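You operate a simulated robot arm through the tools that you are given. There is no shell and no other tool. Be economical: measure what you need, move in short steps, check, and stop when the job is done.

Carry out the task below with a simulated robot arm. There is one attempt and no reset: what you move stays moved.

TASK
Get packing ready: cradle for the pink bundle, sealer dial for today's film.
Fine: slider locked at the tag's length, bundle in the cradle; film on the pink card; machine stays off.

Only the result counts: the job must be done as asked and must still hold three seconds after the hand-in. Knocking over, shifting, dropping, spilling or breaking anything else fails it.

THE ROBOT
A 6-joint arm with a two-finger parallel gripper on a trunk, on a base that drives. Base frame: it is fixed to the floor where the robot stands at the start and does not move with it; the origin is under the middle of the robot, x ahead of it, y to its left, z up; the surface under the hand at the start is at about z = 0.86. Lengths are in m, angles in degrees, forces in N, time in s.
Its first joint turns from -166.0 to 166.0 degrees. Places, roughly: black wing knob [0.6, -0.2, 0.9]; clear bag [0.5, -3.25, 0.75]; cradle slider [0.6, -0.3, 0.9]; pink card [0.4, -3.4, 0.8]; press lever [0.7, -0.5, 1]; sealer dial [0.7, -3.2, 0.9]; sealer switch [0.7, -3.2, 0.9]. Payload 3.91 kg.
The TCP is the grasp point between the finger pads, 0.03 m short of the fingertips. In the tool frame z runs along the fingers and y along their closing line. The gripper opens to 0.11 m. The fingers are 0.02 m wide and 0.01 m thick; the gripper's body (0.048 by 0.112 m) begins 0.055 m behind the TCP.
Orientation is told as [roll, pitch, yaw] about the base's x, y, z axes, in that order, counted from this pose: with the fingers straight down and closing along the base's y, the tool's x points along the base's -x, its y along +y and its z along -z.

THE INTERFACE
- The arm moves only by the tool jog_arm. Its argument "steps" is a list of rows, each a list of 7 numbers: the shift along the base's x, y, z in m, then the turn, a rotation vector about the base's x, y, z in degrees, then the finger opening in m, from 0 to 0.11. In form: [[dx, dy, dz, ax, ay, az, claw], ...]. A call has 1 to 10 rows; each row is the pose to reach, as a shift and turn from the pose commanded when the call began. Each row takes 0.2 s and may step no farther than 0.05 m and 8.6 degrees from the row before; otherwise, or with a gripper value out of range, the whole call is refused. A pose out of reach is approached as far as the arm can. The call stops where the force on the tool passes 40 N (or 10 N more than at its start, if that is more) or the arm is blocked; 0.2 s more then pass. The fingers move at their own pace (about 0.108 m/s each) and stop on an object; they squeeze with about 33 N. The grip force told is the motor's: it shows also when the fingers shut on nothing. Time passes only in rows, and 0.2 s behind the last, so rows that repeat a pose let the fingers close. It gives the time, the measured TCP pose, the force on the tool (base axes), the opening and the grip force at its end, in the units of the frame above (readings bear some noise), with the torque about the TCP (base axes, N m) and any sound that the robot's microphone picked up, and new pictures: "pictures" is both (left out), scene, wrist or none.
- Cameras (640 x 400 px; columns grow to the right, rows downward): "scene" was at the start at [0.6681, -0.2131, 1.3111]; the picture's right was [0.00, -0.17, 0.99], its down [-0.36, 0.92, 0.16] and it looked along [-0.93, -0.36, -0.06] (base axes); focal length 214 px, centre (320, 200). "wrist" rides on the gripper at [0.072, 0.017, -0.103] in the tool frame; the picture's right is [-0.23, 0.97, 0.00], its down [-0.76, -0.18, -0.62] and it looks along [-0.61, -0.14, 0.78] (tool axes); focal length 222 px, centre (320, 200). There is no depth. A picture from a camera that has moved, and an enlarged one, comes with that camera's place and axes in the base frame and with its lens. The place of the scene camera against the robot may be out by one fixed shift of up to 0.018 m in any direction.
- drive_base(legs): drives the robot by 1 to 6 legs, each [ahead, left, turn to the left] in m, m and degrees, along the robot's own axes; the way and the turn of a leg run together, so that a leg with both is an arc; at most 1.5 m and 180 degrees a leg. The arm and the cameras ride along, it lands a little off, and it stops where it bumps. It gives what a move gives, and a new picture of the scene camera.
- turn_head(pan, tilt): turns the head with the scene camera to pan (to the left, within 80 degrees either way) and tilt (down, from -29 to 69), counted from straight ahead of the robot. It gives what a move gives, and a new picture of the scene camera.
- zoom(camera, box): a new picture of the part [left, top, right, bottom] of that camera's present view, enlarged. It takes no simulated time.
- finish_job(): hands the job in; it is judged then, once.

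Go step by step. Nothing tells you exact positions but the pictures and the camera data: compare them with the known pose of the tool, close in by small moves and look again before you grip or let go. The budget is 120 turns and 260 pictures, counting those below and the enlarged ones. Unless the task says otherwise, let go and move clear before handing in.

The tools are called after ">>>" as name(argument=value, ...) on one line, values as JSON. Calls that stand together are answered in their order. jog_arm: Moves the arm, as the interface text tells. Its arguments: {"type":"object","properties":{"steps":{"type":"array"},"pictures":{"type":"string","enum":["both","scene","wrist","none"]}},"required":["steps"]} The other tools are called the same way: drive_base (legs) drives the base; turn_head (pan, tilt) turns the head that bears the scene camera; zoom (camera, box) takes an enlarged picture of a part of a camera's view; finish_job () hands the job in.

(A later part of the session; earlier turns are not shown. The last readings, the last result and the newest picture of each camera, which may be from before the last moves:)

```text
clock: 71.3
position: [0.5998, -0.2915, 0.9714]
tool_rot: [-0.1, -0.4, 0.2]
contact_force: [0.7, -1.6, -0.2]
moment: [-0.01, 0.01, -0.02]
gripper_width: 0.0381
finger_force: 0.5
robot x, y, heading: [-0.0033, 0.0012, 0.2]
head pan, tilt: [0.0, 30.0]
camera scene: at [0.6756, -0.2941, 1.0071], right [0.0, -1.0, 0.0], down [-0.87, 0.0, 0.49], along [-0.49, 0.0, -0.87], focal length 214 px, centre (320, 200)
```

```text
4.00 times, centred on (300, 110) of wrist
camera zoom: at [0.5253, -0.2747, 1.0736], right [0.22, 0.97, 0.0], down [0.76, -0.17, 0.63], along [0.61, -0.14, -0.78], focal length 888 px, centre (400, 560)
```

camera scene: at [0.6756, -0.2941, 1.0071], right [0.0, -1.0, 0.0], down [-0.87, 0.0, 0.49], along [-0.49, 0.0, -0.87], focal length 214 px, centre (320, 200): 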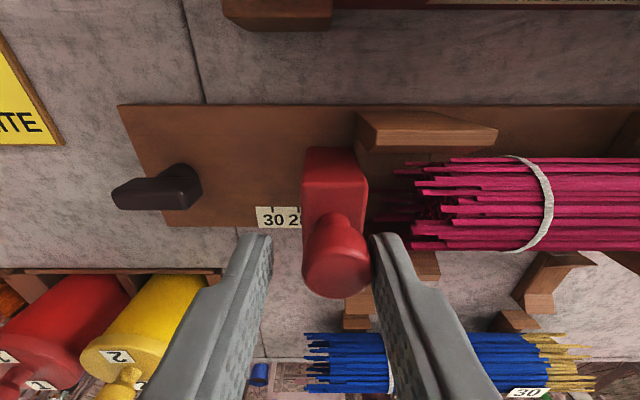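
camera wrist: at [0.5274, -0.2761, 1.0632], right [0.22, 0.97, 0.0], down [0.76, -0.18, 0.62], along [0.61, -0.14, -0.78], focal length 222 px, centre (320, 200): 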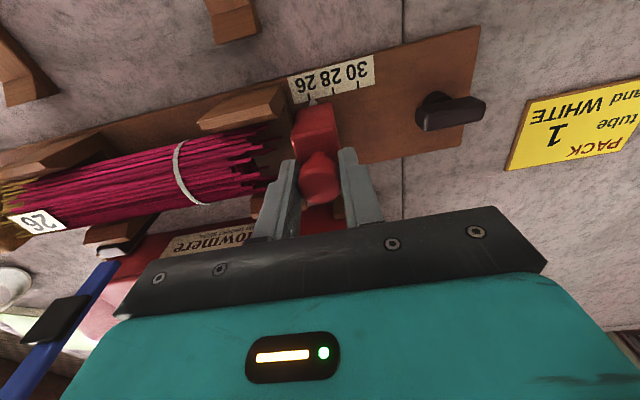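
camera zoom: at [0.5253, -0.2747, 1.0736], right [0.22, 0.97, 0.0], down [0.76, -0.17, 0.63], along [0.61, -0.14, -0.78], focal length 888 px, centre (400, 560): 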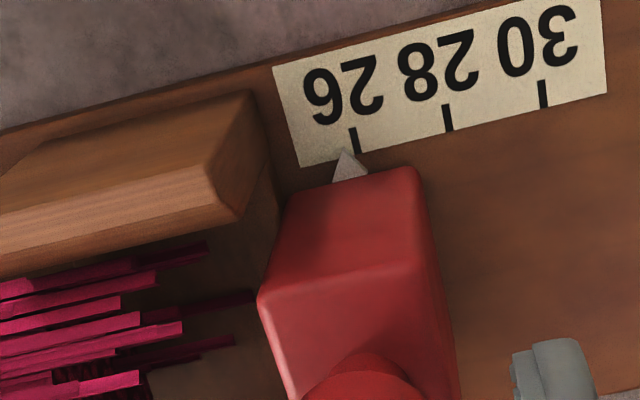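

The nudge works; 2.5 mm remain.

>>> jog_arm(steps=[[0, 0.001, 0, 0, 0, 0, 0.038], [0, 0.002, 0, 0, 0, 0, 0.038], [0, 0.0025, 0, 0, 0, 0, 0.038], [0, 0.0025, 0, 0, 0, 0, 0.038]], pictures="none")

>>> zoom(camera="wrist", box=[240, 70, 336, 130])

```text
clock: 72.3
position: [0.5992, -0.2892, 0.9708]
tool_rot: [-0.1, -0.4, 0.1]
contact_force: [-0.5, -0.7, -1.0]
moment: [0.02, 0.01, 0.01]
gripper_width: 0.0383
finger_force: 0.1
robot x, y, heading: [-0.0015, -0.0016, 0.1]
head pan, tilt: [0.0, 30.0]
```

```text
6.67 times, centred on (288, 100) of wrist
camera zoom: at [0.5252, -0.272, 1.0739], right [0.22, 0.97, 0.0], down [0.76, -0.17, 0.63], along [0.61, -0.14, -0.78], focal length 1481 px, centre (533, 867)
```

zoom: 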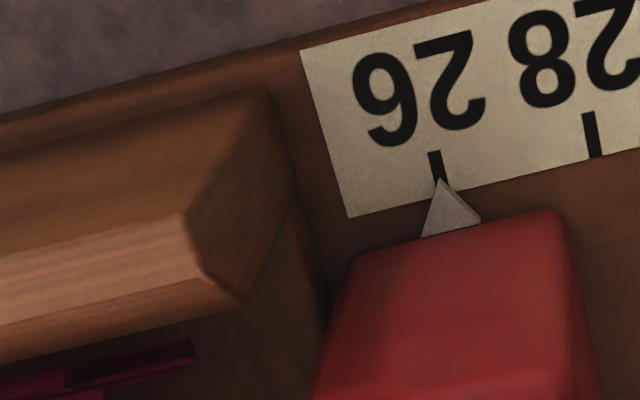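

The pointer is exactly on 26. I'll back off, lift, and go to the wing with the hand turned +90°.

>>> jog_arm(steps=[[0, -0.003, 0, 0, 0, 0, 0.038], [0, -0.003, 0.02, 0, 0, 0, 0.038], [0, -0.003, 0.06, 0, 0, 0, 0.038], [0, 0.02, 0.06, 0, 0, 8.5, 0.038], [0, 0.04, 0.06, 0, 0, 17, 0.038], [0, 0.06, 0.06, 0, 0, 25.5, 0.038], [0, 0.08, 0.06, 0, 0, 34, 0.038], [0, 0.094, 0.06, 0, 0, 42.5, 0.038]], pictures="none")

>>> jog_arm(steps=[[0, 0, 0, 0, 0, 8.5, 0.038], [0, 0, 0, 0, 0, 17, 0.038], [0, 0, 0, 0, 0, 25.5, 0.038], [0, 0, 0, 0, 0, 34, 0.038], [0, 0, 0, 0, 0, 42.5, 0.038], [0, 0, 0, 0, 0, 47.4, 0.038]], pictures="both")

```text
clock: 74.1
position: [0.5986, -0.1951, 1.0316]
tool_rot: [-0.1, -0.4, 42.9]
contact_force: [-0.7, 0.5, -0.3]
moment: [0.0, -0.02, -0.04]
gripper_width: 0.0382
finger_force: 0.0
robot x, y, heading: [0.0011, 0.0009, 0.4]
head pan, tilt: [0.0, 30.0]
```

```text
clock: 75.5
position: [0.5984, -0.1953, 1.0309]
tool_rot: [-0.1, -0.4, 90.2]
contact_force: [0.2, -0.4, 0.2]
moment: [-0.02, 0.02, 0.04]
gripper_width: 0.0382
finger_force: 0.0
robot x, y, heading: [-0.001, 0.0032, 0.3]
head pan, tilt: [0.0, 30.0]
camera scene: at [0.6136, -0.1364, 1.0671], right [1.0, 0.0, 0.0], down [0.0, -0.87, 0.49], along [0.0, -0.49, -0.87], focal length 214 px, centre (320, 200)
camera wrist: at [0.5814, -0.2681, 1.1336], right [-0.97, 0.22, 0.0], down [0.17, 0.76, 0.63], along [0.14, 0.61, -0.78], focal length 222 px, centre (320, 200)
```

scene: 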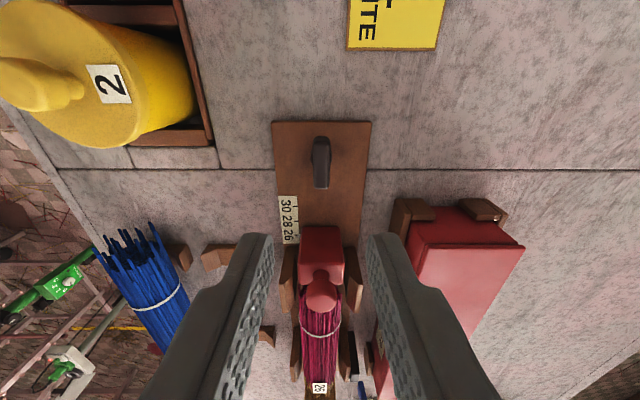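
wrist: 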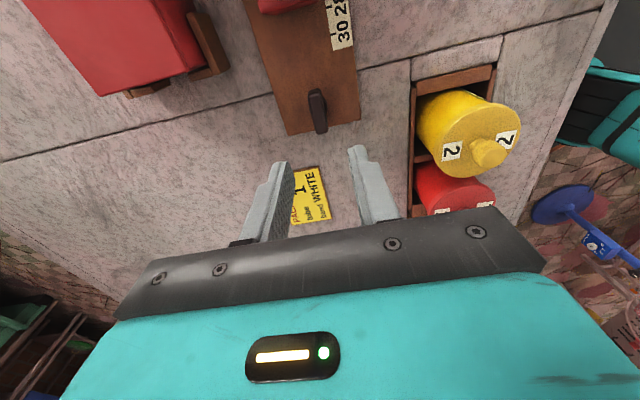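

The wing lies between the fingers in line. I'll descend, close, and start turning clockwise.

>>> jog_arm(steps=[[0.001, 0.001, -0.04, 0, 0, 0, 0.038], [0.001, 0.001, -0.08, 0, 0, 0, 0.038], [0.001, 0.001, -0.114, 0, 0, 0, 0.038], [0.001, 0.001, -0.114, 0, 0, 0, 0.02], [0.001, 0.001, -0.114, 0, 0, 0, 0.005], [0.001, 0.001, -0.114, 0, 0, 0, 0.005], [0.001, 0.001, -0.114, 0, 0, -6, 0.005], [0.001, 0.001, -0.114, 0, 0, -12, 0.005], [0.001, 0.001, -0.114, 0, 0, -18, 0.005]], pictures="scene")

```text
clock: 77.5
position: [0.6014, -0.1946, 0.9157]
tool_rot: [0.0, -0.4, 72.1]
contact_force: [8.5, 1.0, -2.1]
moment: [-0.19, 0.23, 0.01]
gripper_width: 0.0141
finger_force: 44.9
robot x, y, heading: [0.0027, 0.0026, 0.3]
head pan, tilt: [0.0, 30.0]
camera scene: at [0.635, -0.1379, 0.9529], right [0.95, -0.31, 0.0], down [-0.27, -0.83, 0.49], along [-0.15, -0.47, -0.87], focal length 214 px, centre (320, 200)
```

scene: 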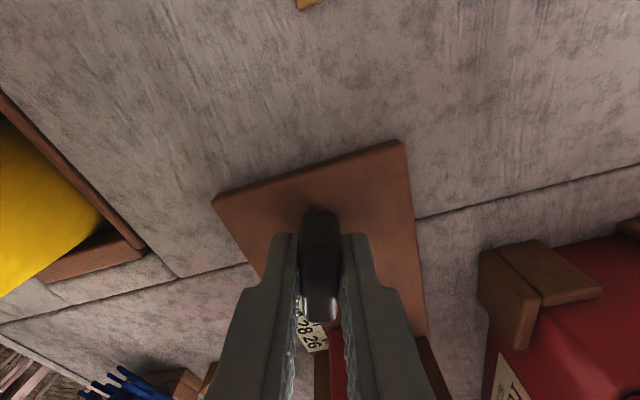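

It's turning. I'll go on to 0°.

>>> jog_arm(steps=[[0.001, 0, 0, 0, 0, -8, 0.005], [0.001, 0, 0, 0, 0, -16, 0.005], [0.001, 0, 0, 0, 0, -24, 0.005], [0.001, 0, 0, 0, 0, -32, 0.005], [0.001, 0, 0, 0, 0, -40, 0.005]], pictures="none")

>>> jog_arm(steps=[[0, -0.001, 0, 0, 0, -8, 0.005], [0, -0.001, 0, 0, 0, -16, 0.005], [0, -0.001, 0, 0, 0, -24, 0.005], [0, -0.001, 0, 0, 0, -32, 0.005], [0, -0.001, 0, 0, 0, -40, 0.005], [0, -0.001, 0, 0, 0, -40, 0.005]], pictures="scene")

```text
clock: 78.7
position: [0.6024, -0.1941, 0.9165]
tool_rot: [-0.1, -0.5, 32.0]
contact_force: [28.6, -10.4, 0.2]
moment: [0.24, -0.61, 0.09]
gripper_width: 0.014
finger_force: 44.6
robot x, y, heading: [-0.0018, 0.0027, -0.1]
head pan, tilt: [0.0, 30.0]
```

```text
clock: 79.3
position: [0.6026, -0.1964, 0.9156]
tool_rot: [-0.1, -0.5, 18.4]
contact_force: [13.7, -2.6, -8.7]
moment: [0.35, -0.58, 0.0]
gripper_width: 0.014
finger_force: 44.8
robot x, y, heading: [0.0009, 0.0014, 0.3]
head pan, tilt: [0.0, 30.0]
stopped in row 2: the force on the tool passed its limit at 42 N (the readings are from after the stop); the commanded pose is now the measured one
camera scene: at [0.6761, -0.1786, 0.9529], right [0.32, -0.95, 0.0], down [-0.83, -0.27, 0.49], along [-0.47, -0.16, -0.87], focal length 214 px, centre (320, 200)
```

scene: 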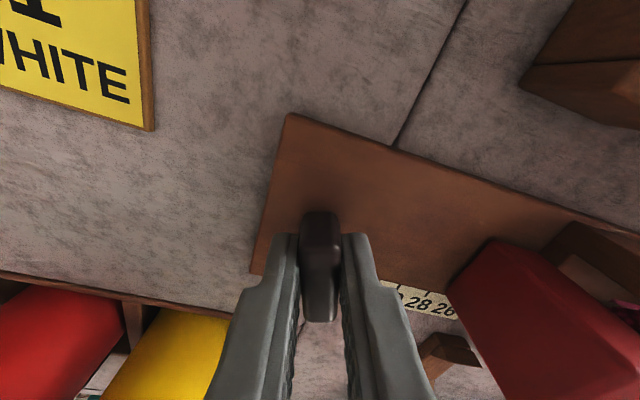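

The side force tripped it at 18°. I'll shift 1.5 mm toward +x and finish slowly.

>>> jog_arm(steps=[[0.0015, 0, 0, 0, 0, -2, 0.005], [0.0015, 0, 0, 0, 0, -6, 0.005], [0.0015, 0, 0, 0, 0, -10, 0.005], [0.0015, 0, 0, 0, 0, -14, 0.005], [0.0015, 0, 0, 0, 0, -18, 0.005], [0.0015, 0, 0, 0, 0, -22, 0.005], [0.0015, 0, 0, 0, 0, -25, 0.005]], pictures="scene")

```text
clock: 80.9
position: [0.6029, -0.1961, 0.917]
tool_rot: [-0.2, -0.4, -6.6]
contact_force: [-4.2, -20.8, -24.2]
moment: [0.02, -0.23, 1.17]
gripper_width: 0.0158
finger_force: 44.6
robot x, y, heading: [-0.0033, -0.0016, -0.1]
head pan, tilt: [0.0, 30.0]
camera scene: at [0.6798, -0.2059, 0.953], right [-0.12, -0.99, 0.0], down [-0.86, 0.1, 0.49], along [-0.49, 0.05, -0.87], focal length 214 px, centre (320, 200)
```

scene: 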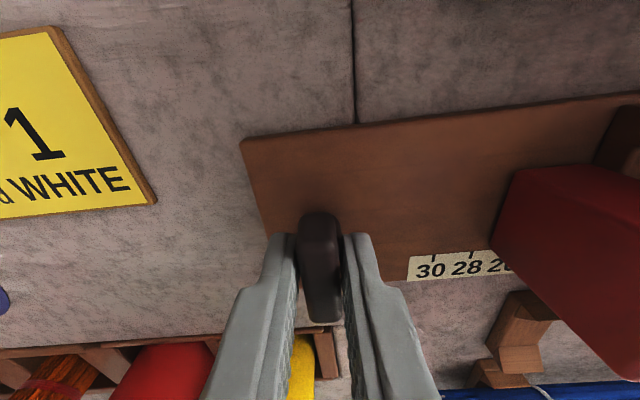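

I've reached the clockwise stop. I'll ease to alignment, release, rise and view the scale.

>>> jog_arm(steps=[[0, 0, 0, 0, 0, 5, 0.005], [0, 0, 0, 0, 0, 5, 0.03], [0, 0, 0, 0, 0, 5, 0.038], [0, 0, 0.03, 0, 0, 5, 0.038], [0, 0, 0.08, 0, 0, 6.6, 0.038], [0, -0.04, 0.09, 0, 0, 6.6, 0.038], [0, -0.08, 0.09, 0, 0, 6.6, 0.038]], pictures="wrist")

>>> zoom(camera="wrist", box=[230, 60, 426, 182])

```text
clock: 82.5
position: [0.6015, -0.2759, 1.0096]
tool_rot: [-0.2, -0.5, 0.2]
contact_force: [0.2, -0.5, 0.4]
moment: [-0.05, -0.01, 0.03]
gripper_width: 0.0381
finger_force: 0.0
robot x, y, heading: [0.0033, -0.0008, -0.0]
head pan, tilt: [0.0, 30.0]
camera wrist: at [0.5285, -0.2581, 1.1112], right [0.23, 0.97, 0.0], down [0.76, -0.17, 0.63], along [0.61, -0.14, -0.78], focal length 222 px, centre (320, 200)
```

wrist: 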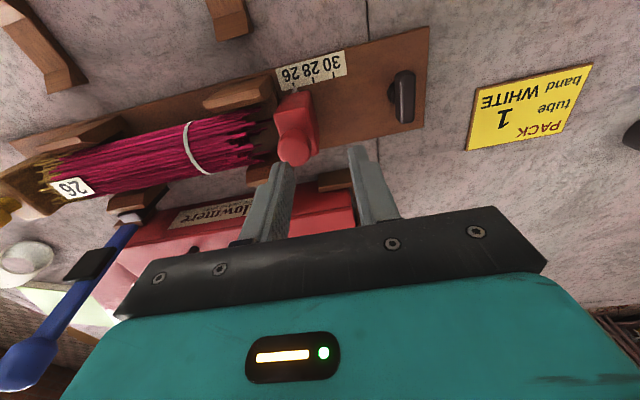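

```text
3.27 times, centred on (328, 121) of wrist
camera zoom: at [0.5285, -0.2581, 1.1112], right [0.23, 0.97, 0.0], down [0.76, -0.17, 0.63], along [0.61, -0.14, -0.78], focal length 725 px, centre (294, 458)
```

zoom: 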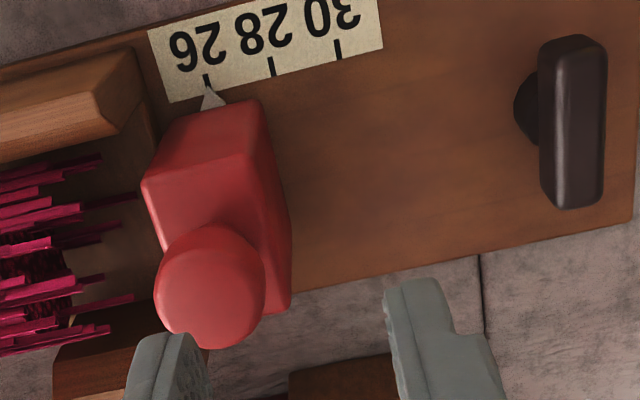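

The slider reads 26 with the wing back across (locked) and the bundle in place. Now for the sealer at y≈-3.2. I'll retract the arm high and tip the hand toward -y to view the way.

>>> jog_arm(steps=[[0, 0, 0.045, 0, 0, 0, 0.038], [-0.02, 0, 0.09, 0, 0, 0, 0.038], [-0.05, 0.02, 0.12, 0, 0, 0, 0.038], [-0.09, 0.04, 0.14, 0, 0, 0, 0.02], [-0.13, 0.06, 0.16, 0, 0, 0, 0.02], [-0.17, 0.08, 0.18, 0, 0, 0, 0.02], [-0.2, 0.11, 0.2, 0, 0, 0, 0.02]], pictures="none")

>>> jog_arm(steps=[[0, 0, 0, -8.5, 0, 0, 0.02], [0, 0, 0, -17, 0, 0, 0.02], [0, 0, 0, -25.5, 0, 0, 0.02], [0, 0, 0, -34, 0, 0, 0.02], [0, 0, 0, -42.5, 0, 0, 0.02], [0, 0, 0, -51, 0, 0, 0.02], [0, 0, 0, -59, 0, 0, 0.02]], pictures="none")

>>> turn_head(pan=0, tilt=0)

```text
clock: 84.1
position: [0.4032, -0.165, 1.2072]
tool_rot: [-0.1, -0.4, 0.0]
contact_force: [0.2, 0.2, -0.8]
moment: [0.05, 0.05, 0.02]
gripper_width: 0.02
finger_force: 0.1
robot x, y, heading: [0.0017, 0.0008, 0.1]
head pan, tilt: [0.0, 30.0]
```

```text
clock: 85.7
position: [0.4025, -0.1654, 1.2071]
tool_rot: [-59.4, -0.4, 0.3]
contact_force: [0.7, 0.3, -0.3]
moment: [-0.02, 0.05, 0.0]
gripper_width: 0.0205
finger_force: 0.1
robot x, y, heading: [-0.0019, 0.0002, 0.1]
head pan, tilt: [0.0, 30.0]
```

```text
clock: 86.6
position: [0.4027, -0.1646, 1.2077]
tool_rot: [-59.0, -0.2, 0.4]
contact_force: [-0.6, -1.2, -0.2]
moment: [0.0, -0.02, 0.02]
gripper_width: 0.0201
finger_force: 0.1
robot x, y, heading: [-0.0003, 0.0002, 0.4]
head pan, tilt: [0.0, 0.0]
camera scene: at [0.5278, -0.1326, 1.2248], right [0.0, -0.51, 0.86], down [-1.0, -0.01, 0.0], along [0.01, -0.86, -0.51], focal length 214 px, centre (320, 200)
```

scene: 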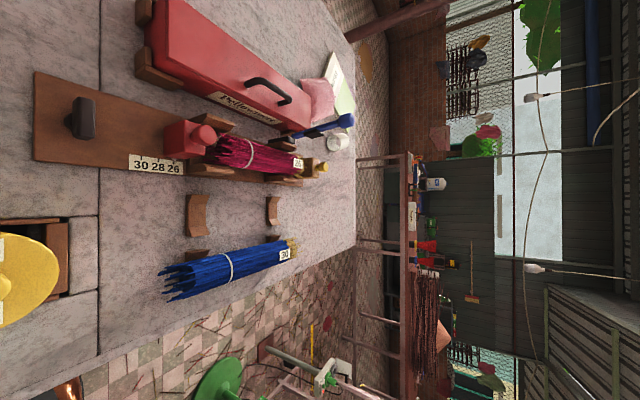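

The way along -y is open floor, with a bench further off. I'll drive 1.3 m to the right and look again.

>>> drive_base(legs=[[-0.1, 0, 0], [0, -1.3, 0]])

```text
clock: 93.9
position: [0.3045, -1.4624, 1.2074]
tool_rot: [-59.2, -0.2, 0.4]
contact_force: [-1.5, -0.2, 0.4]
moment: [0.02, 0.01, -0.03]
gripper_width: 0.0201
finger_force: 0.1
robot x, y, heading: [-0.099, -1.2988, 0.1]
head pan, tilt: [0.0, 0.0]
camera scene: at [0.4297, -1.4311, 1.2248], right [0.0, -0.51, 0.86], down [-1.0, -0.01, 0.0], along [0.01, -0.86, -0.51], focal length 214 px, centre (320, 200)
```

scene: 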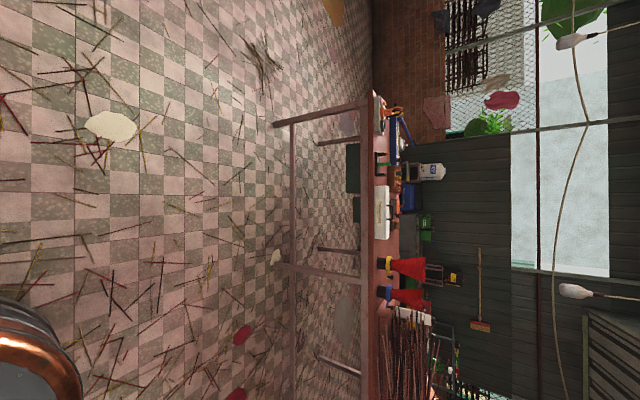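

The bench front edge is at y≈-2.77, and the sealer stands on it around x≈0.7. I'll drive to about (0.6,-2.25) facing -y.

>>> drive_base(legs=[[0.7, 0, 0], [0, 0, -90], [0.9, 0, 0]])

>>> turn_head(pan=0, tilt=45)

```text
clock: 96.0
position: [0.5993, -1.4571, 1.2063]
tool_rot: [-59.1, 0.0, 1.9]
contact_force: [-0.9, -0.2, -0.6]
moment: [-0.04, -0.02, 0.0]
gripper_width: 0.0203
finger_force: 0.1
robot x, y, heading: [0.1877, -1.3011, 1.6]
head pan, tilt: [0.0, 0.0]
stopped in leg 1: the robot was blocked; the commanded pose is now the measured one
camera scene: at [0.7238, -1.4227, 1.2228], right [0.02, -0.51, 0.86], down [-1.0, -0.03, 0.0], along [0.03, -0.86, -0.51], focal length 214 px, centre (320, 200)
```

scene: 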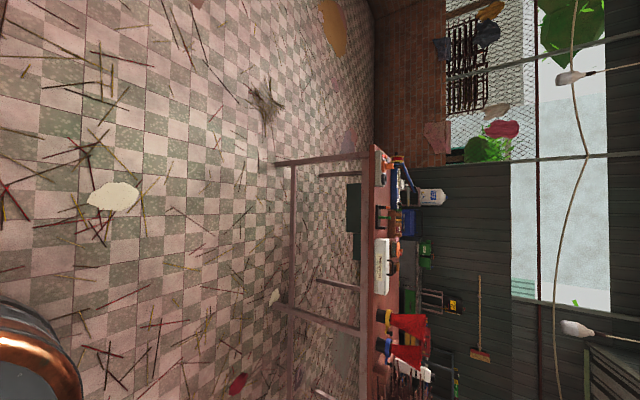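

```text
clock: 97.2
position: [0.6004, -1.458, 1.2071]
tool_rot: [-59.2, 0.0, 2.0]
contact_force: [-0.8, -0.1, -0.3]
moment: [-0.01, 0.0, -0.01]
gripper_width: 0.02
finger_force: 0.1
robot x, y, heading: [0.1918, -1.3035, 1.5]
head pan, tilt: [0.0, 45.0]
camera scene: at [0.6526, -1.4176, 1.2272], right [0.02, -0.51, 0.86], down [-0.73, 0.58, 0.36], along [-0.69, -0.63, -0.36], focal length 214 px, centre (320, 200)
```

scene: 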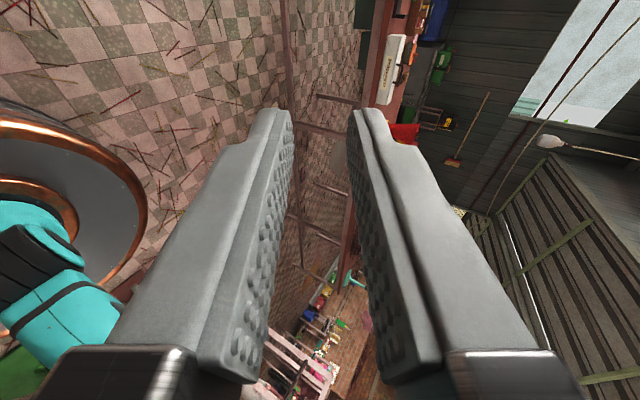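

It was blocked, likely by the first table's corner. I'll back off, go further from it, and then turn.

>>> drive_base(legs=[[-0.1, 0, 0], [0, -0.55, 0], [0, 0, -91.6], [0, 0.5, 0], [0.35, 0, 0]])

>>> turn_head(pan=0, tilt=-29)

```text
clock: 109.4
position: [0.4285, -2.6111, 1.2057]
tool_rot: [-59.2, 0.0, -90.4]
contact_force: [0.4, 0.8, -0.3]
moment: [0.0, -0.02, -0.02]
gripper_width: 0.02
finger_force: 0.0
robot x, y, heading: [0.6005, -2.2089, -90.4]
head pan, tilt: [0.0, 45.0]
camera scene: at [0.4867, -2.6539, 1.2272], right [-0.51, 0.0, 0.86], down [0.61, 0.7, 0.36], along [-0.6, 0.71, -0.36], focal length 214 px, centre (320, 200)
```

scene: 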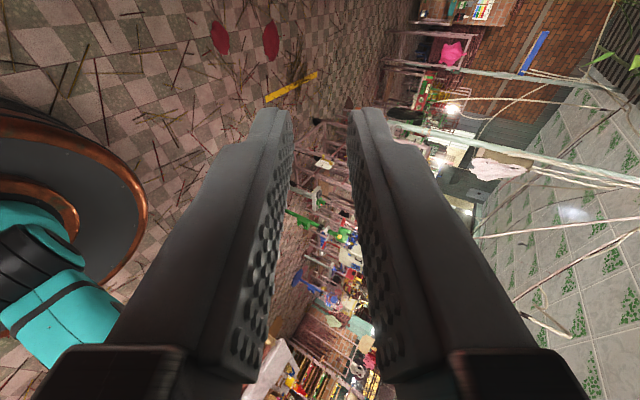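

```text
clock: 110.9
position: [0.4296, -2.6112, 1.205]
tool_rot: [-59.3, -0.1, -90.5]
contact_force: [0.5, -0.3, 0.1]
moment: [0.0, 0.0, 0.01]
gripper_width: 0.0199
finger_force: 0.1
robot x, y, heading: [0.6025, -2.2084, -90.9]
head pan, tilt: [0.0, -28.6]
camera scene: at [0.4981, -2.765, 1.2346], right [-0.51, 0.0, 0.86], down [-0.4, 0.88, -0.25], along [-0.76, -0.47, -0.45], focal length 214 px, centre (320, 200)
```

scene: 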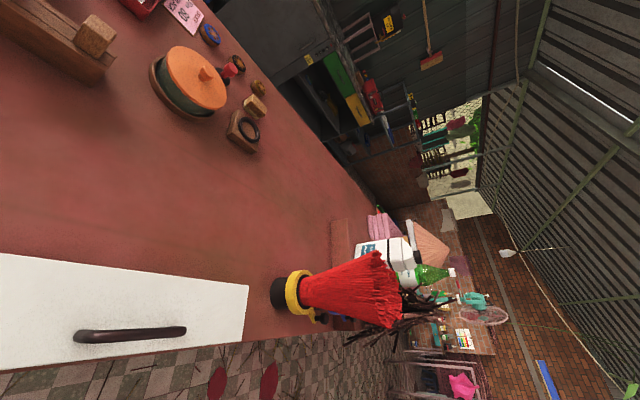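

The robot is at the bench. I'll set the hand pointing down again and look at the bench.

>>> jog_arm(steps=[[0.02, 0, 0.01, 0, -8.4, 0, 0.02], [0.04, 0, 0.02, 0, -16.8, 0, 0.02], [0.06, 0, 0.03, 0, -25.2, 0, 0.02], [0.08, 0, 0.04, 0, -33.6, 0, 0.02], [0.1, 0, 0.05, 0, -42, 0, 0.02], [0.12, 0, 0.06, 0, -50.4, 0, 0.02], [0.14, 0, 0.07, 0, -59, 0, 0.02], [0.16, 0, 0.08, 0, -59, 0, 0.02]], pictures="both")

```text
clock: 112.7
position: [0.5898, -2.6116, 1.2857]
tool_rot: [-0.1, 0.3, -90.1]
contact_force: [0.0, -0.2, 0.7]
moment: [-0.03, 0.0, -0.04]
gripper_width: 0.0199
finger_force: 0.1
robot x, y, heading: [0.6033, -2.2135, -90.9]
head pan, tilt: [0.0, -28.6]
camera scene: at [0.6046, -2.7645, 1.3444], right [-1.0, 0.0, 0.0], down [0.0, 0.88, -0.47], along [0.0, -0.47, -0.88], focal length 214 px, centre (320, 200)
camera wrist: at [0.6069, -2.5394, 1.3898], right [0.97, -0.23, 0.0], down [-0.18, -0.76, 0.62], along [-0.15, -0.6, -0.79], focal length 222 px, centre (320, 200)
```

scene: 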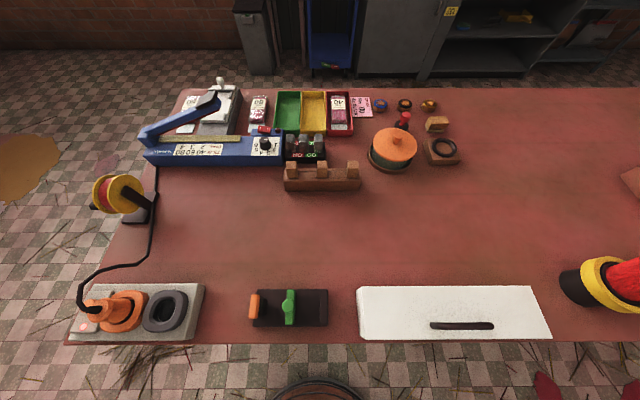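
wrist: 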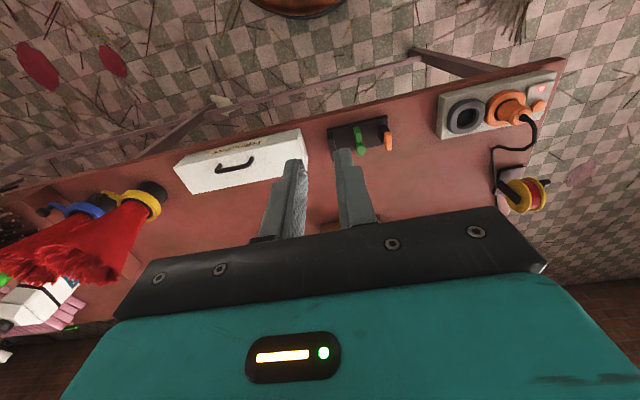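

Now the bench is in view: the blue sealer at left with its dial, film bags behind, and the pink card. I'll zoom on them.

>>> zoom(camera="scene", box=[130, 80, 290, 180])

>>> zoom(camera="scene", box=[240, 80, 400, 180])

>>> zoom(camera="scene", box=[340, 85, 388, 115])

```text
4.00 times, centred on (210, 130) of scene
camera zoom: at [0.6046, -2.7645, 1.3444], right [-1.0, 0.0, 0.0], down [0.0, 0.88, -0.47], along [0.0, -0.47, -0.88], focal length 858 px, centre (760, 480)
```

zoom: 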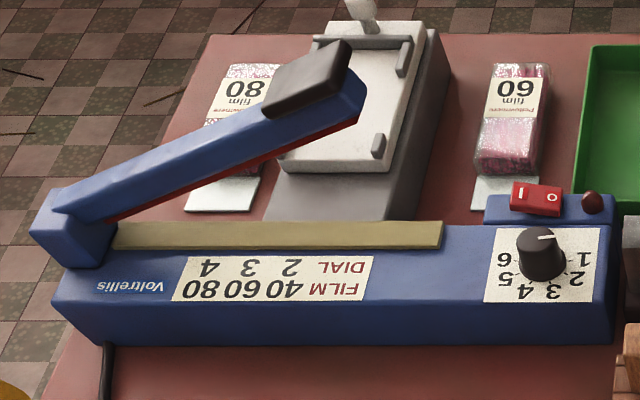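

```text
4.00 times, centred on (320, 130) of scene
camera zoom: at [0.6046, -2.7645, 1.3444], right [-1.0, 0.0, 0.0], down [0.0, 0.88, -0.47], along [0.0, -0.47, -0.88], focal length 858 px, centre (320, 480)
```

zoom: 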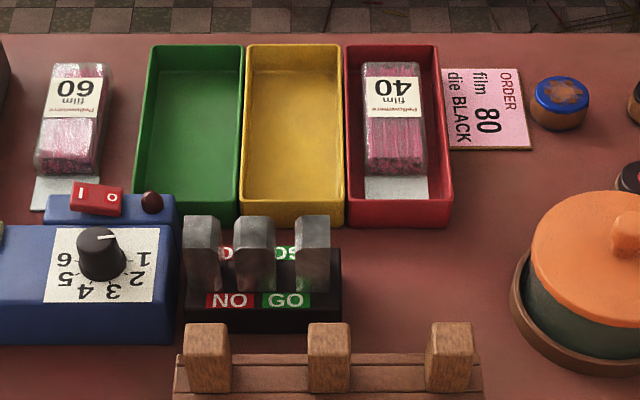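

```text
13.33 times, centred on (364, 100) of scene
camera zoom: at [0.6046, -2.7645, 1.3444], right [-1.0, 0.0, 0.0], down [0.0, 0.88, -0.47], along [0.0, -0.47, -0.88], focal length 2860 px, centre (-267, 1533)
```

zoom: 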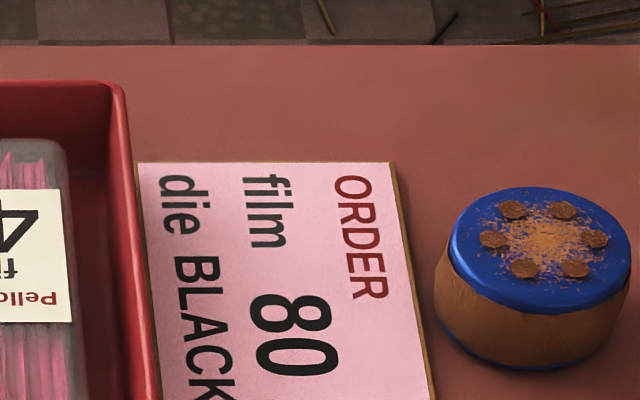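

The pink card says film 80, and the sealer table gives film 80 → dial 4. I'll drive a bit closer and go above the dial.

>>> drive_base(legs=[[0.18, 0.1, 0]])

>>> jog_arm(steps=[[0.01, -0.04, -0.02, 0, 0, 0, 0.04], [0.02, -0.08, -0.04, 0, 0, 0, 0.04], [0.03, -0.12, -0.06, 0, 0, 0, 0.04], [0.035, -0.16, -0.08, 0, 0, 0, 0.04], [0.04, -0.2, -0.09, 0, 0, 0, 0.04], [0.045, -0.24, -0.1, 0, 0, 0, 0.04]])

```text
clock: 114.3
position: [0.6869, -2.7931, 1.2866]
tool_rot: [-0.1, 0.3, -90.3]
contact_force: [-1.0, -0.6, 0.1]
moment: [-0.04, 0.01, -0.02]
gripper_width: 0.0202
finger_force: 0.0
robot x, y, heading: [0.7006, -2.3908, -90.7]
head pan, tilt: [0.0, -28.6]
camera scene: at [0.7022, -2.9455, 1.3442], right [-1.0, 0.0, 0.0], down [0.0, 0.88, -0.47], along [-0.01, -0.47, -0.88], focal length 214 px, centre (320, 200)
```

scene: 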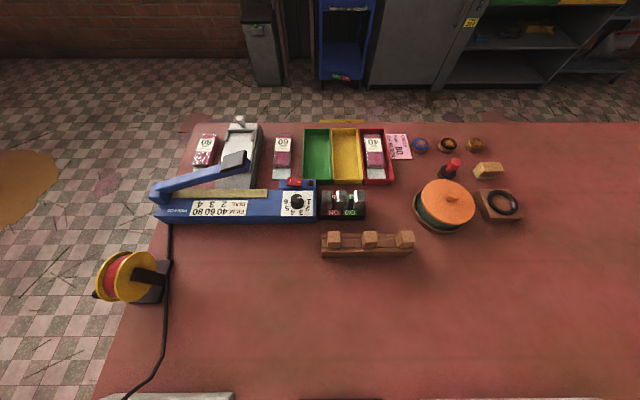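

```text
clock: 115.7
position: [0.7308, -3.0323, 1.1869]
tool_rot: [-0.2, 0.3, -90.3]
contact_force: [-0.2, 0.8, -0.1]
moment: [-0.09, 0.03, -0.02]
gripper_width: 0.0399
finger_force: 0.1
robot x, y, heading: [0.6974, -2.391, -90.6]
head pan, tilt: [0.0, -28.6]
camera scene: at [0.7474, -3.1852, 1.2448], right [-1.0, 0.0, 0.0], down [0.0, 0.88, -0.48], along [-0.01, -0.48, -0.88], focal length 214 px, centre (320, 200)
camera wrist: at [0.7497, -2.96, 1.2898], right [0.97, -0.23, 0.0], down [-0.18, -0.76, 0.62], along [-0.15, -0.6, -0.78], focal length 222 px, centre (320, 200)
```

scene: 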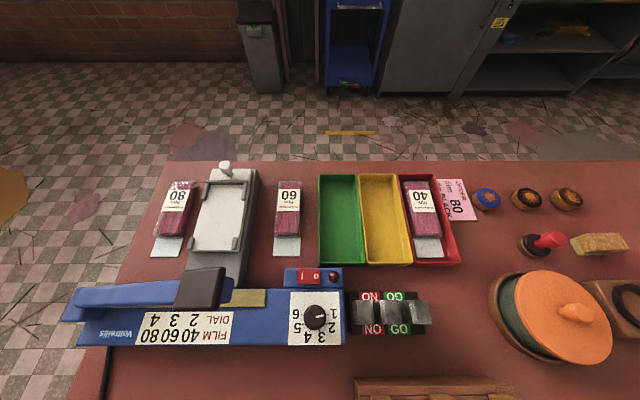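
wrist: 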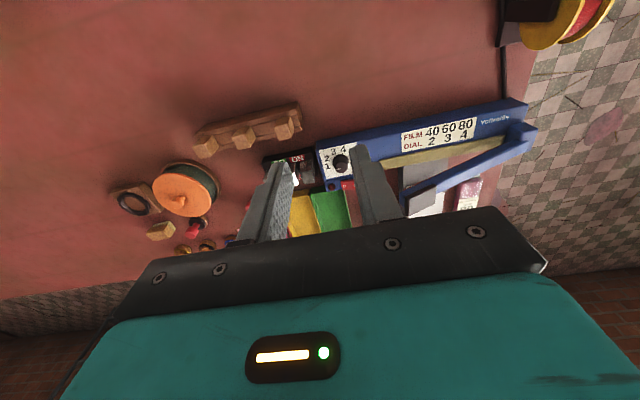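

>>> zoom(camera="scene", box=[270, 255, 366, 350])

>>> zoom(camera="wrist", box=[280, 110, 440, 210])

```text
4.21 times, centred on (318, 302) of scene
camera zoom: at [0.7474, -3.1852, 1.2448], right [-1.0, 0.0, 0.0], down [0.0, 0.88, -0.48], along [-0.01, -0.48, -0.88], focal length 903 px, centre (328, -232)
```

zoom: 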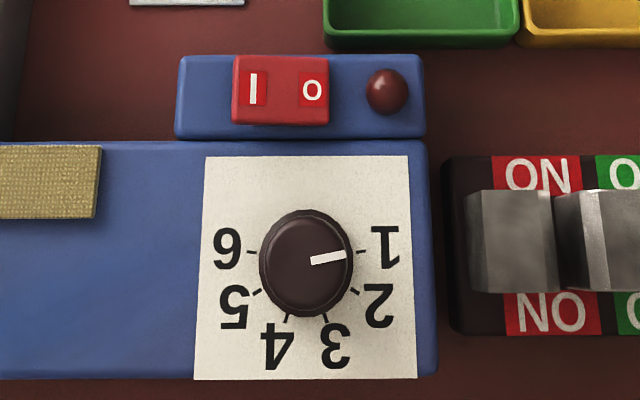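

```text
4.00 times, centred on (360, 160) of wrist
camera zoom: at [0.7497, -2.96, 1.2898], right [0.97, -0.23, 0.0], down [-0.18, -0.76, 0.62], along [-0.15, -0.6, -0.78], focal length 888 px, centre (160, 360)
```

zoom: 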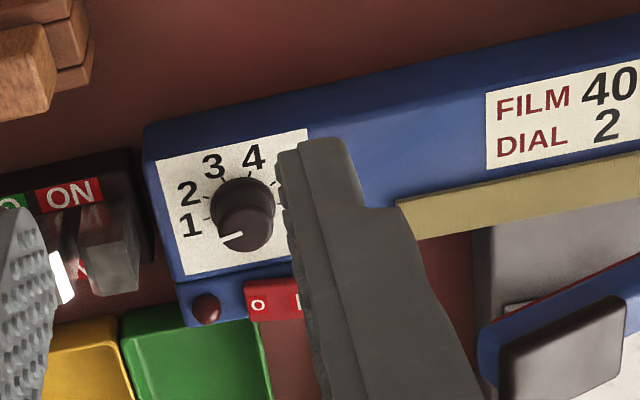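

The dial is at 1 (slightly before it), and 4 lies about 110–120° clockwise from there. I take the knob as centred at (0.737,-3.183) with its top at z≈0.908. I'll go above it and pre-rotate the hand +60°.

>>> jog_arm(steps=[[0.001, -0.02, -0.02, 0, 0, 8.5, 0.05], [0.002, -0.04, -0.04, 0, 0, 17, 0.05], [0.003, -0.07, -0.06, 0, 0, 25.5, 0.055], [0.004, -0.1, -0.08, 0, 0, 34, 0.055], [0.005, -0.13, -0.1, 0, 0, 42.5, 0.055], [0.006, -0.151, -0.12, 0, 0, 51, 0.055], [0.006, -0.151, -0.15, 0, 0, 59, 0.055], [0.006, -0.151, -0.18, 0, 0, 60, 0.055]], pictures="none")

>>> turn_head(pan=0, tilt=35)

>>> zoom(camera="wrist", box=[160, 60, 480, 260])

```text
clock: 117.5
position: [0.7391, -3.1849, 1.0066]
tool_rot: [-0.2, 0.4, -30.3]
contact_force: [-0.3, -0.5, 1.1]
moment: [-0.03, -0.01, -0.01]
gripper_width: 0.0549
finger_force: 0.0
robot x, y, heading: [0.7, -2.3906, -90.6]
head pan, tilt: [0.0, -28.6]
```

```text
clock: 118.8
position: [0.7384, -3.1861, 1.0058]
tool_rot: [-0.2, 0.3, -30.3]
contact_force: [-0.5, 0.4, -0.3]
moment: [-0.03, 0.0, -0.04]
gripper_width: 0.0549
finger_force: 0.1
robot x, y, heading: [0.7018, -2.3903, -90.7]
head pan, tilt: [0.0, 35.0]
camera scene: at [0.8006, -3.2142, 1.044], right [-0.5, -0.86, 0.0], down [-0.7, 0.41, 0.58], along [-0.5, 0.29, -0.82], focal length 214 px, centre (320, 200)
```

scene: 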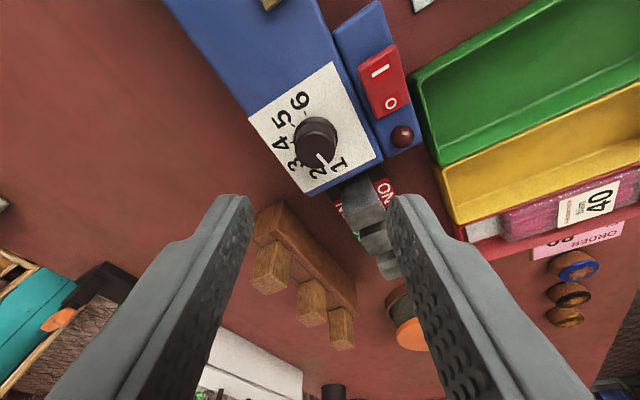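

```text
2.00 times, centred on (320, 160) of wrist
camera zoom: at [0.6846, -3.133, 1.1099], right [0.69, 0.73, 0.0], down [0.57, -0.54, 0.62], along [0.45, -0.43, -0.79], focal length 444 px, centre (320, 280)
```

zoom: 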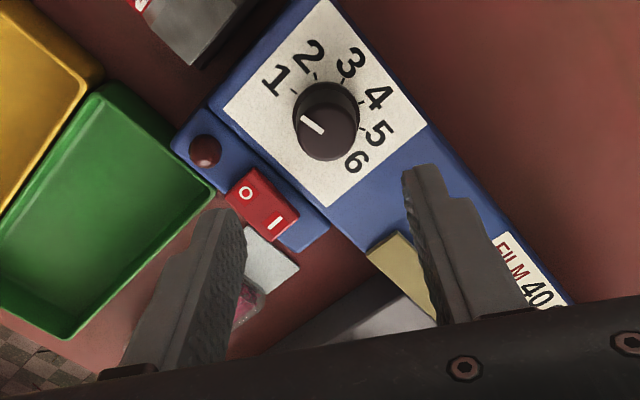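

The pointer is exactly at 1, so 4 is 108° clockwise. To keep the fingers off the switch I'll use two 54° bites with the fingers mostly along x. I'll set yaw to about -63° and descend.

>>> jog_arm(steps=[[0, 0.003, 0, 0, 0, -8.4, 0.05], [0, 0.003, 0, 0, 0, -16.8, 0.05], [0, 0.003, 0, 0, 0, -25.2, 0.05], [0, 0.003, 0, 0, 0, -32.7, 0.05], [0, 0.003, -0.04, 0, 0, -32.7, 0.05], [0, 0.003, -0.06, 0, 0, -32.7, 0.05]])

```text
clock: 120.2
position: [0.7388, -3.1815, 0.9462]
tool_rot: [-0.1, 0.3, -62.9]
contact_force: [-0.9, 0.3, 0.2]
moment: [-0.06, 0.0, -0.05]
gripper_width: 0.0503
finger_force: 0.0
robot x, y, heading: [0.6971, -2.389, -90.7]
head pan, tilt: [0.0, 35.0]
camera scene: at [0.7784, -3.2314, 0.9834], right [-0.89, -0.45, 0.0], down [-0.37, 0.73, 0.58], along [-0.27, 0.51, -0.82], focal length 214 px, centre (320, 200)
camera wrist: at [0.7207, -3.1085, 1.0493], right [0.97, 0.24, 0.0], down [0.19, -0.76, 0.62], along [0.15, -0.6, -0.79], focal length 222 px, centre (320, 200)
```

scene: 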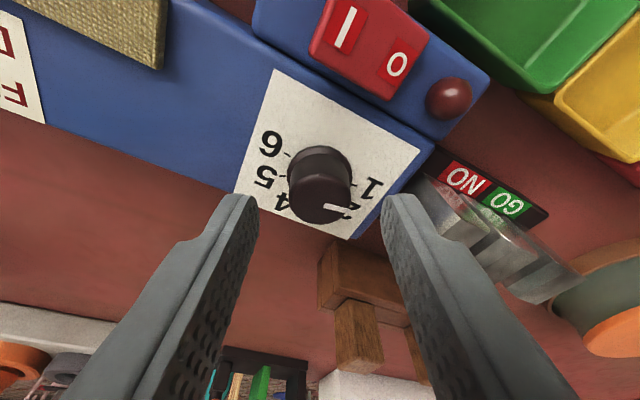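
wrist: 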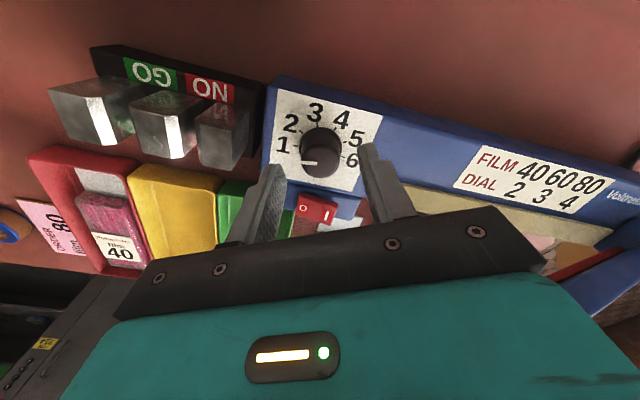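

Well centred, and clear of the switch and gauge blocks. I'll descend, grip, and turn 54° clockwise.

>>> jog_arm(steps=[[0, 0, -0.018, 0, 0, 0, 0.05], [0, 0, -0.032, 0, 0, 0, 0.05], [0, 0, -0.032, 0, 0, 0, 0.03], [0, 0, -0.032, 0, 0, 0, 0.02], [0, 0, -0.032, 0, 0, 0, 0.02]], pictures="none")

>>> jog_arm(steps=[[0, 0, 0, 0, 0, -8, 0.02], [0, 0, 0, 0, 0, -16, 0.02], [0, 0, 0, 0, 0, -24, 0.02], [0, 0, 0, 0, 0, -32, 0.02], [0, 0, 0, 0, 0, -40, 0.02], [0, 0, 0, 0, 0, -48, 0.02], [0, 0, 0, 0, 0, -54, 0.02]])

```text
clock: 120.9
position: [0.7411, -3.1802, 0.9195]
tool_rot: [-0.4, -0.1, -62.9]
contact_force: [2.3, 4.1, 9.4]
moment: [0.26, -0.21, 0.03]
gripper_width: 0.0334
finger_force: 3.6
robot x, y, heading: [0.7019, -2.3934, -90.6]
head pan, tilt: [0.0, 35.0]
stopped in row 3: the force on the tool passed its limit at 49 N (the readings are from after the stop); the commanded pose is now the measured one
```

```text
clock: 122.5
position: [0.7393, -3.1799, 0.9193]
tool_rot: [-0.2, 0.0, -117.0]
contact_force: [-15.0, 4.7, 24.4]
moment: [-0.7, 0.39, -0.02]
gripper_width: 0.0283
finger_force: 44.9
robot x, y, heading: [0.6992, -2.3915, -90.9]
head pan, tilt: [0.0, 35.0]
camera scene: at [0.7304, -3.2304, 0.9579], right [-0.89, 0.45, 0.0], down [0.37, 0.73, 0.57], along [0.26, 0.51, -0.82], focal length 214 px, centre (320, 200)
camera wrist: at [0.7874, -3.1227, 1.0227], right [0.76, -0.65, 0.0], down [-0.5, -0.6, 0.63], along [-0.41, -0.48, -0.78], focal length 222 px, centre (320, 200)
```

scene: 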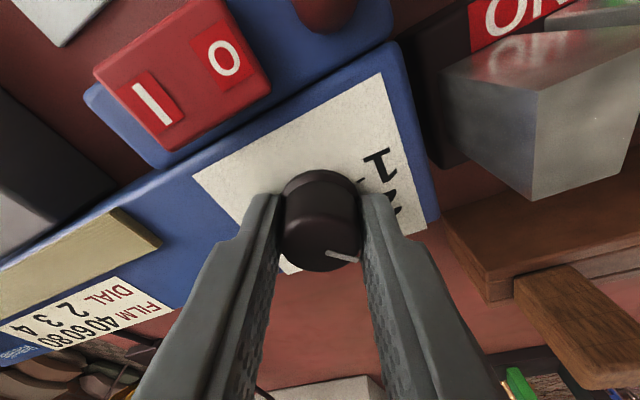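
wrist: 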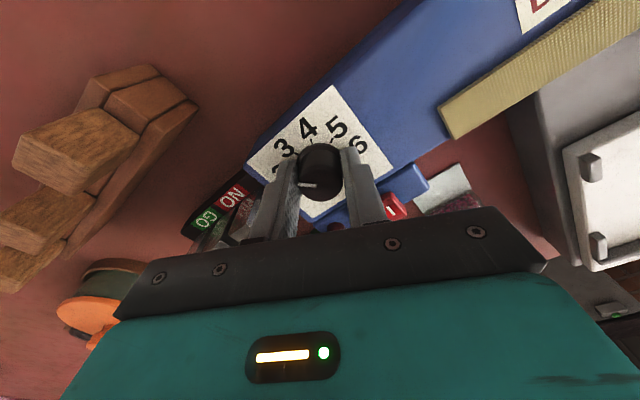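

The knob follows, and closed fingers clear the switch even along y. I'll ease up 2 mm and check the pointer before going on.

>>> jog_arm(steps=[[0, 0, 0.002, 0, 0, 0, 0.02], [0, 0, 0.002, 0, 0, -8, 0.02], [0, 0, 0.002, 0, 0, -16, 0.02], [0, 0, 0.002, 0, 0, -24, 0.02], [0, 0, 0.002, 0, 0, -32, 0.02], [0, 0, 0.002, 0, 0, -40, 0.02]])

>>> zoom(camera="wrist", box=[230, 90, 422, 210])

```text
clock: 123.9
position: [0.7398, -3.1806, 0.9195]
tool_rot: [-0.3, 0.0, -157.1]
contact_force: [-9.3, 1.9, -13.6]
moment: [-0.27, -0.77, -0.01]
gripper_width: 0.0283
finger_force: 45.4
robot x, y, heading: [0.6979, -2.3905, -90.6]
head pan, tilt: [0.0, 35.0]
camera scene: at [0.7059, -3.2045, 0.9578], right [-0.39, 0.92, 0.01], down [0.76, 0.32, 0.57], along [0.53, 0.23, -0.82], focal length 214 px, centre (320, 200)
camera wrist: at [0.8133, -3.1682, 1.0229], right [0.17, -0.99, -0.01], down [-0.77, -0.14, 0.62], along [-0.62, -0.1, -0.78], focal length 222 px, centre (320, 200)
```

scene: 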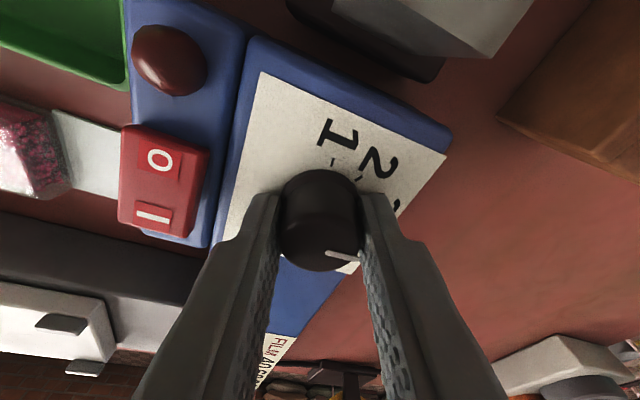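
wrist: 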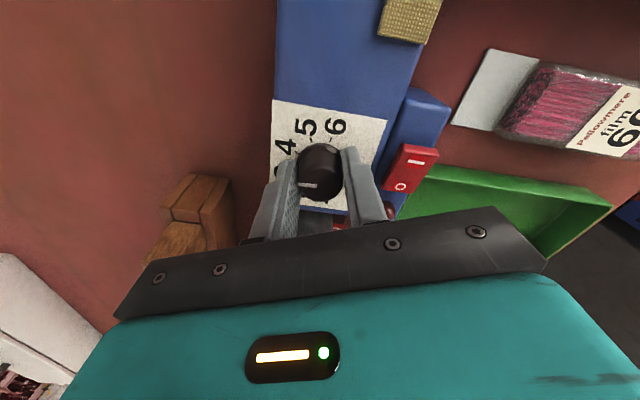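

```text
3.33 times, centred on (326, 150) of wrist
camera zoom: at [0.8133, -3.1682, 1.0229], right [0.17, -0.99, -0.01], down [-0.77, -0.14, 0.62], along [-0.62, -0.1, -0.78], focal length 740 px, centre (300, 367)
```

zoom: 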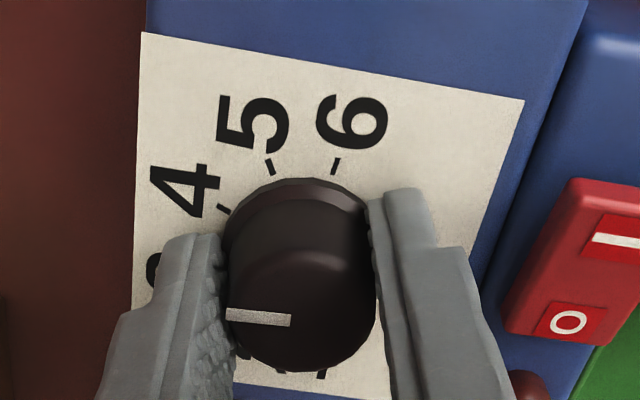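

The pointer is at about 87–94° (between 3 and 4), so roughly 18–21° remain. I'll turn 18° more and check.

>>> jog_arm(steps=[[0, 0, 0, 0, 0, -6, 0.02], [0, 0, 0, 0, 0, -12, 0.02], [0, 0, 0, 0, 0, -18, 0.02], [0, 0, 0, 0, 0, -18, 0.02]], pictures="none")

>>> zoom(camera="wrist", box=[230, 90, 422, 210])

>>> turn_head(pan=0, tilt=30)

```text
clock: 124.3
position: [0.7416, -3.1783, 0.9194]
tool_rot: [-0.1, 0.0, -162.5]
contact_force: [-6.5, 13.8, -3.6]
moment: [-4.26, -0.24, 2.92]
gripper_width: 0.0306
finger_force: 10.0
robot x, y, heading: [0.6991, -2.3912, -90.8]
head pan, tilt: [0.0, 35.0]
stopped in row 2: the force on the tool passed its limit at 65 N (the readings are from after the stop); the commanded pose is now the measured one
```

```text
3.33 times, centred on (326, 150) of wrist
camera zoom: at [0.8149, -3.1736, 1.0232], right [0.07, -1.0, 0.0], down [-0.78, -0.06, 0.62], along [-0.62, -0.04, -0.78], focal length 740 px, centre (300, 367)
```

zoom: 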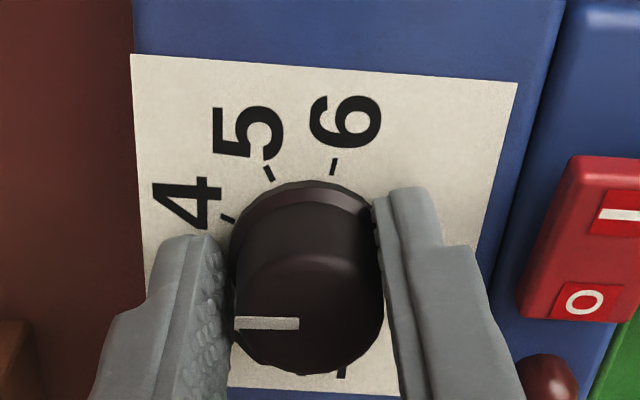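

```text
clock: 125.0
position: [0.7418, -3.1796, 0.9205]
tool_rot: [-0.2, 0.1, -162.8]
contact_force: [-8.0, 22.4, -4.5]
moment: [-5.0, -0.42, 3.68]
gripper_width: 0.0309
finger_force: 10.4
robot x, y, heading: [0.7003, -2.3932, -90.8]
head pan, tilt: [0.0, 30.0]
camera scene: at [0.6977, -3.2002, 0.9558], right [-0.3, 0.95, 0.0], down [0.83, 0.26, 0.5], along [0.48, 0.15, -0.87], focal length 214 px, centre (320, 200)
```

scene: 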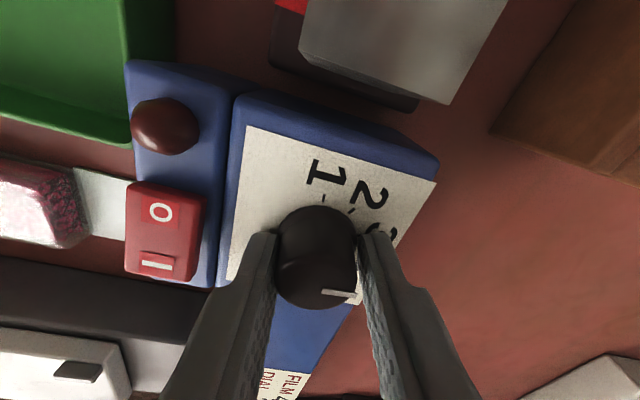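

The upper hand met something at this angle: a large moment, though the fingers still clear the switch. I'll turn back a few degrees, release gently and rise, then take the rest with a fresh bite.

>>> jog_arm(steps=[[0, 0, 0, 0, 0, 3, 0.02], [0, 0, 0, 0, 0, 6, 0.02]], pictures="wrist")

```text
clock: 125.6
position: [0.7416, -3.1792, 0.9208]
tool_rot: [-0.1, 0.0, -156.7]
contact_force: [-3.3, 0.0, 8.0]
moment: [0.24, -0.93, 0.0]
gripper_width: 0.028
finger_force: 44.9
robot x, y, heading: [0.7006, -2.3903, -90.7]
head pan, tilt: [0.0, 30.0]
camera wrist: at [0.8142, -3.167, 1.0233], right [0.18, -0.98, 0.0], down [-0.77, -0.14, 0.62], along [-0.61, -0.11, -0.78], focal length 222 px, centre (320, 200)
```

wrist: 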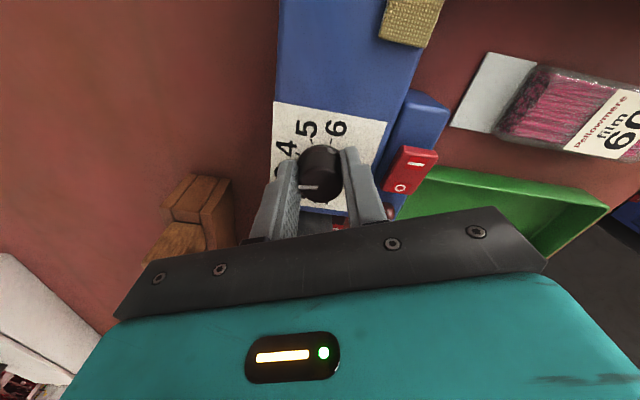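

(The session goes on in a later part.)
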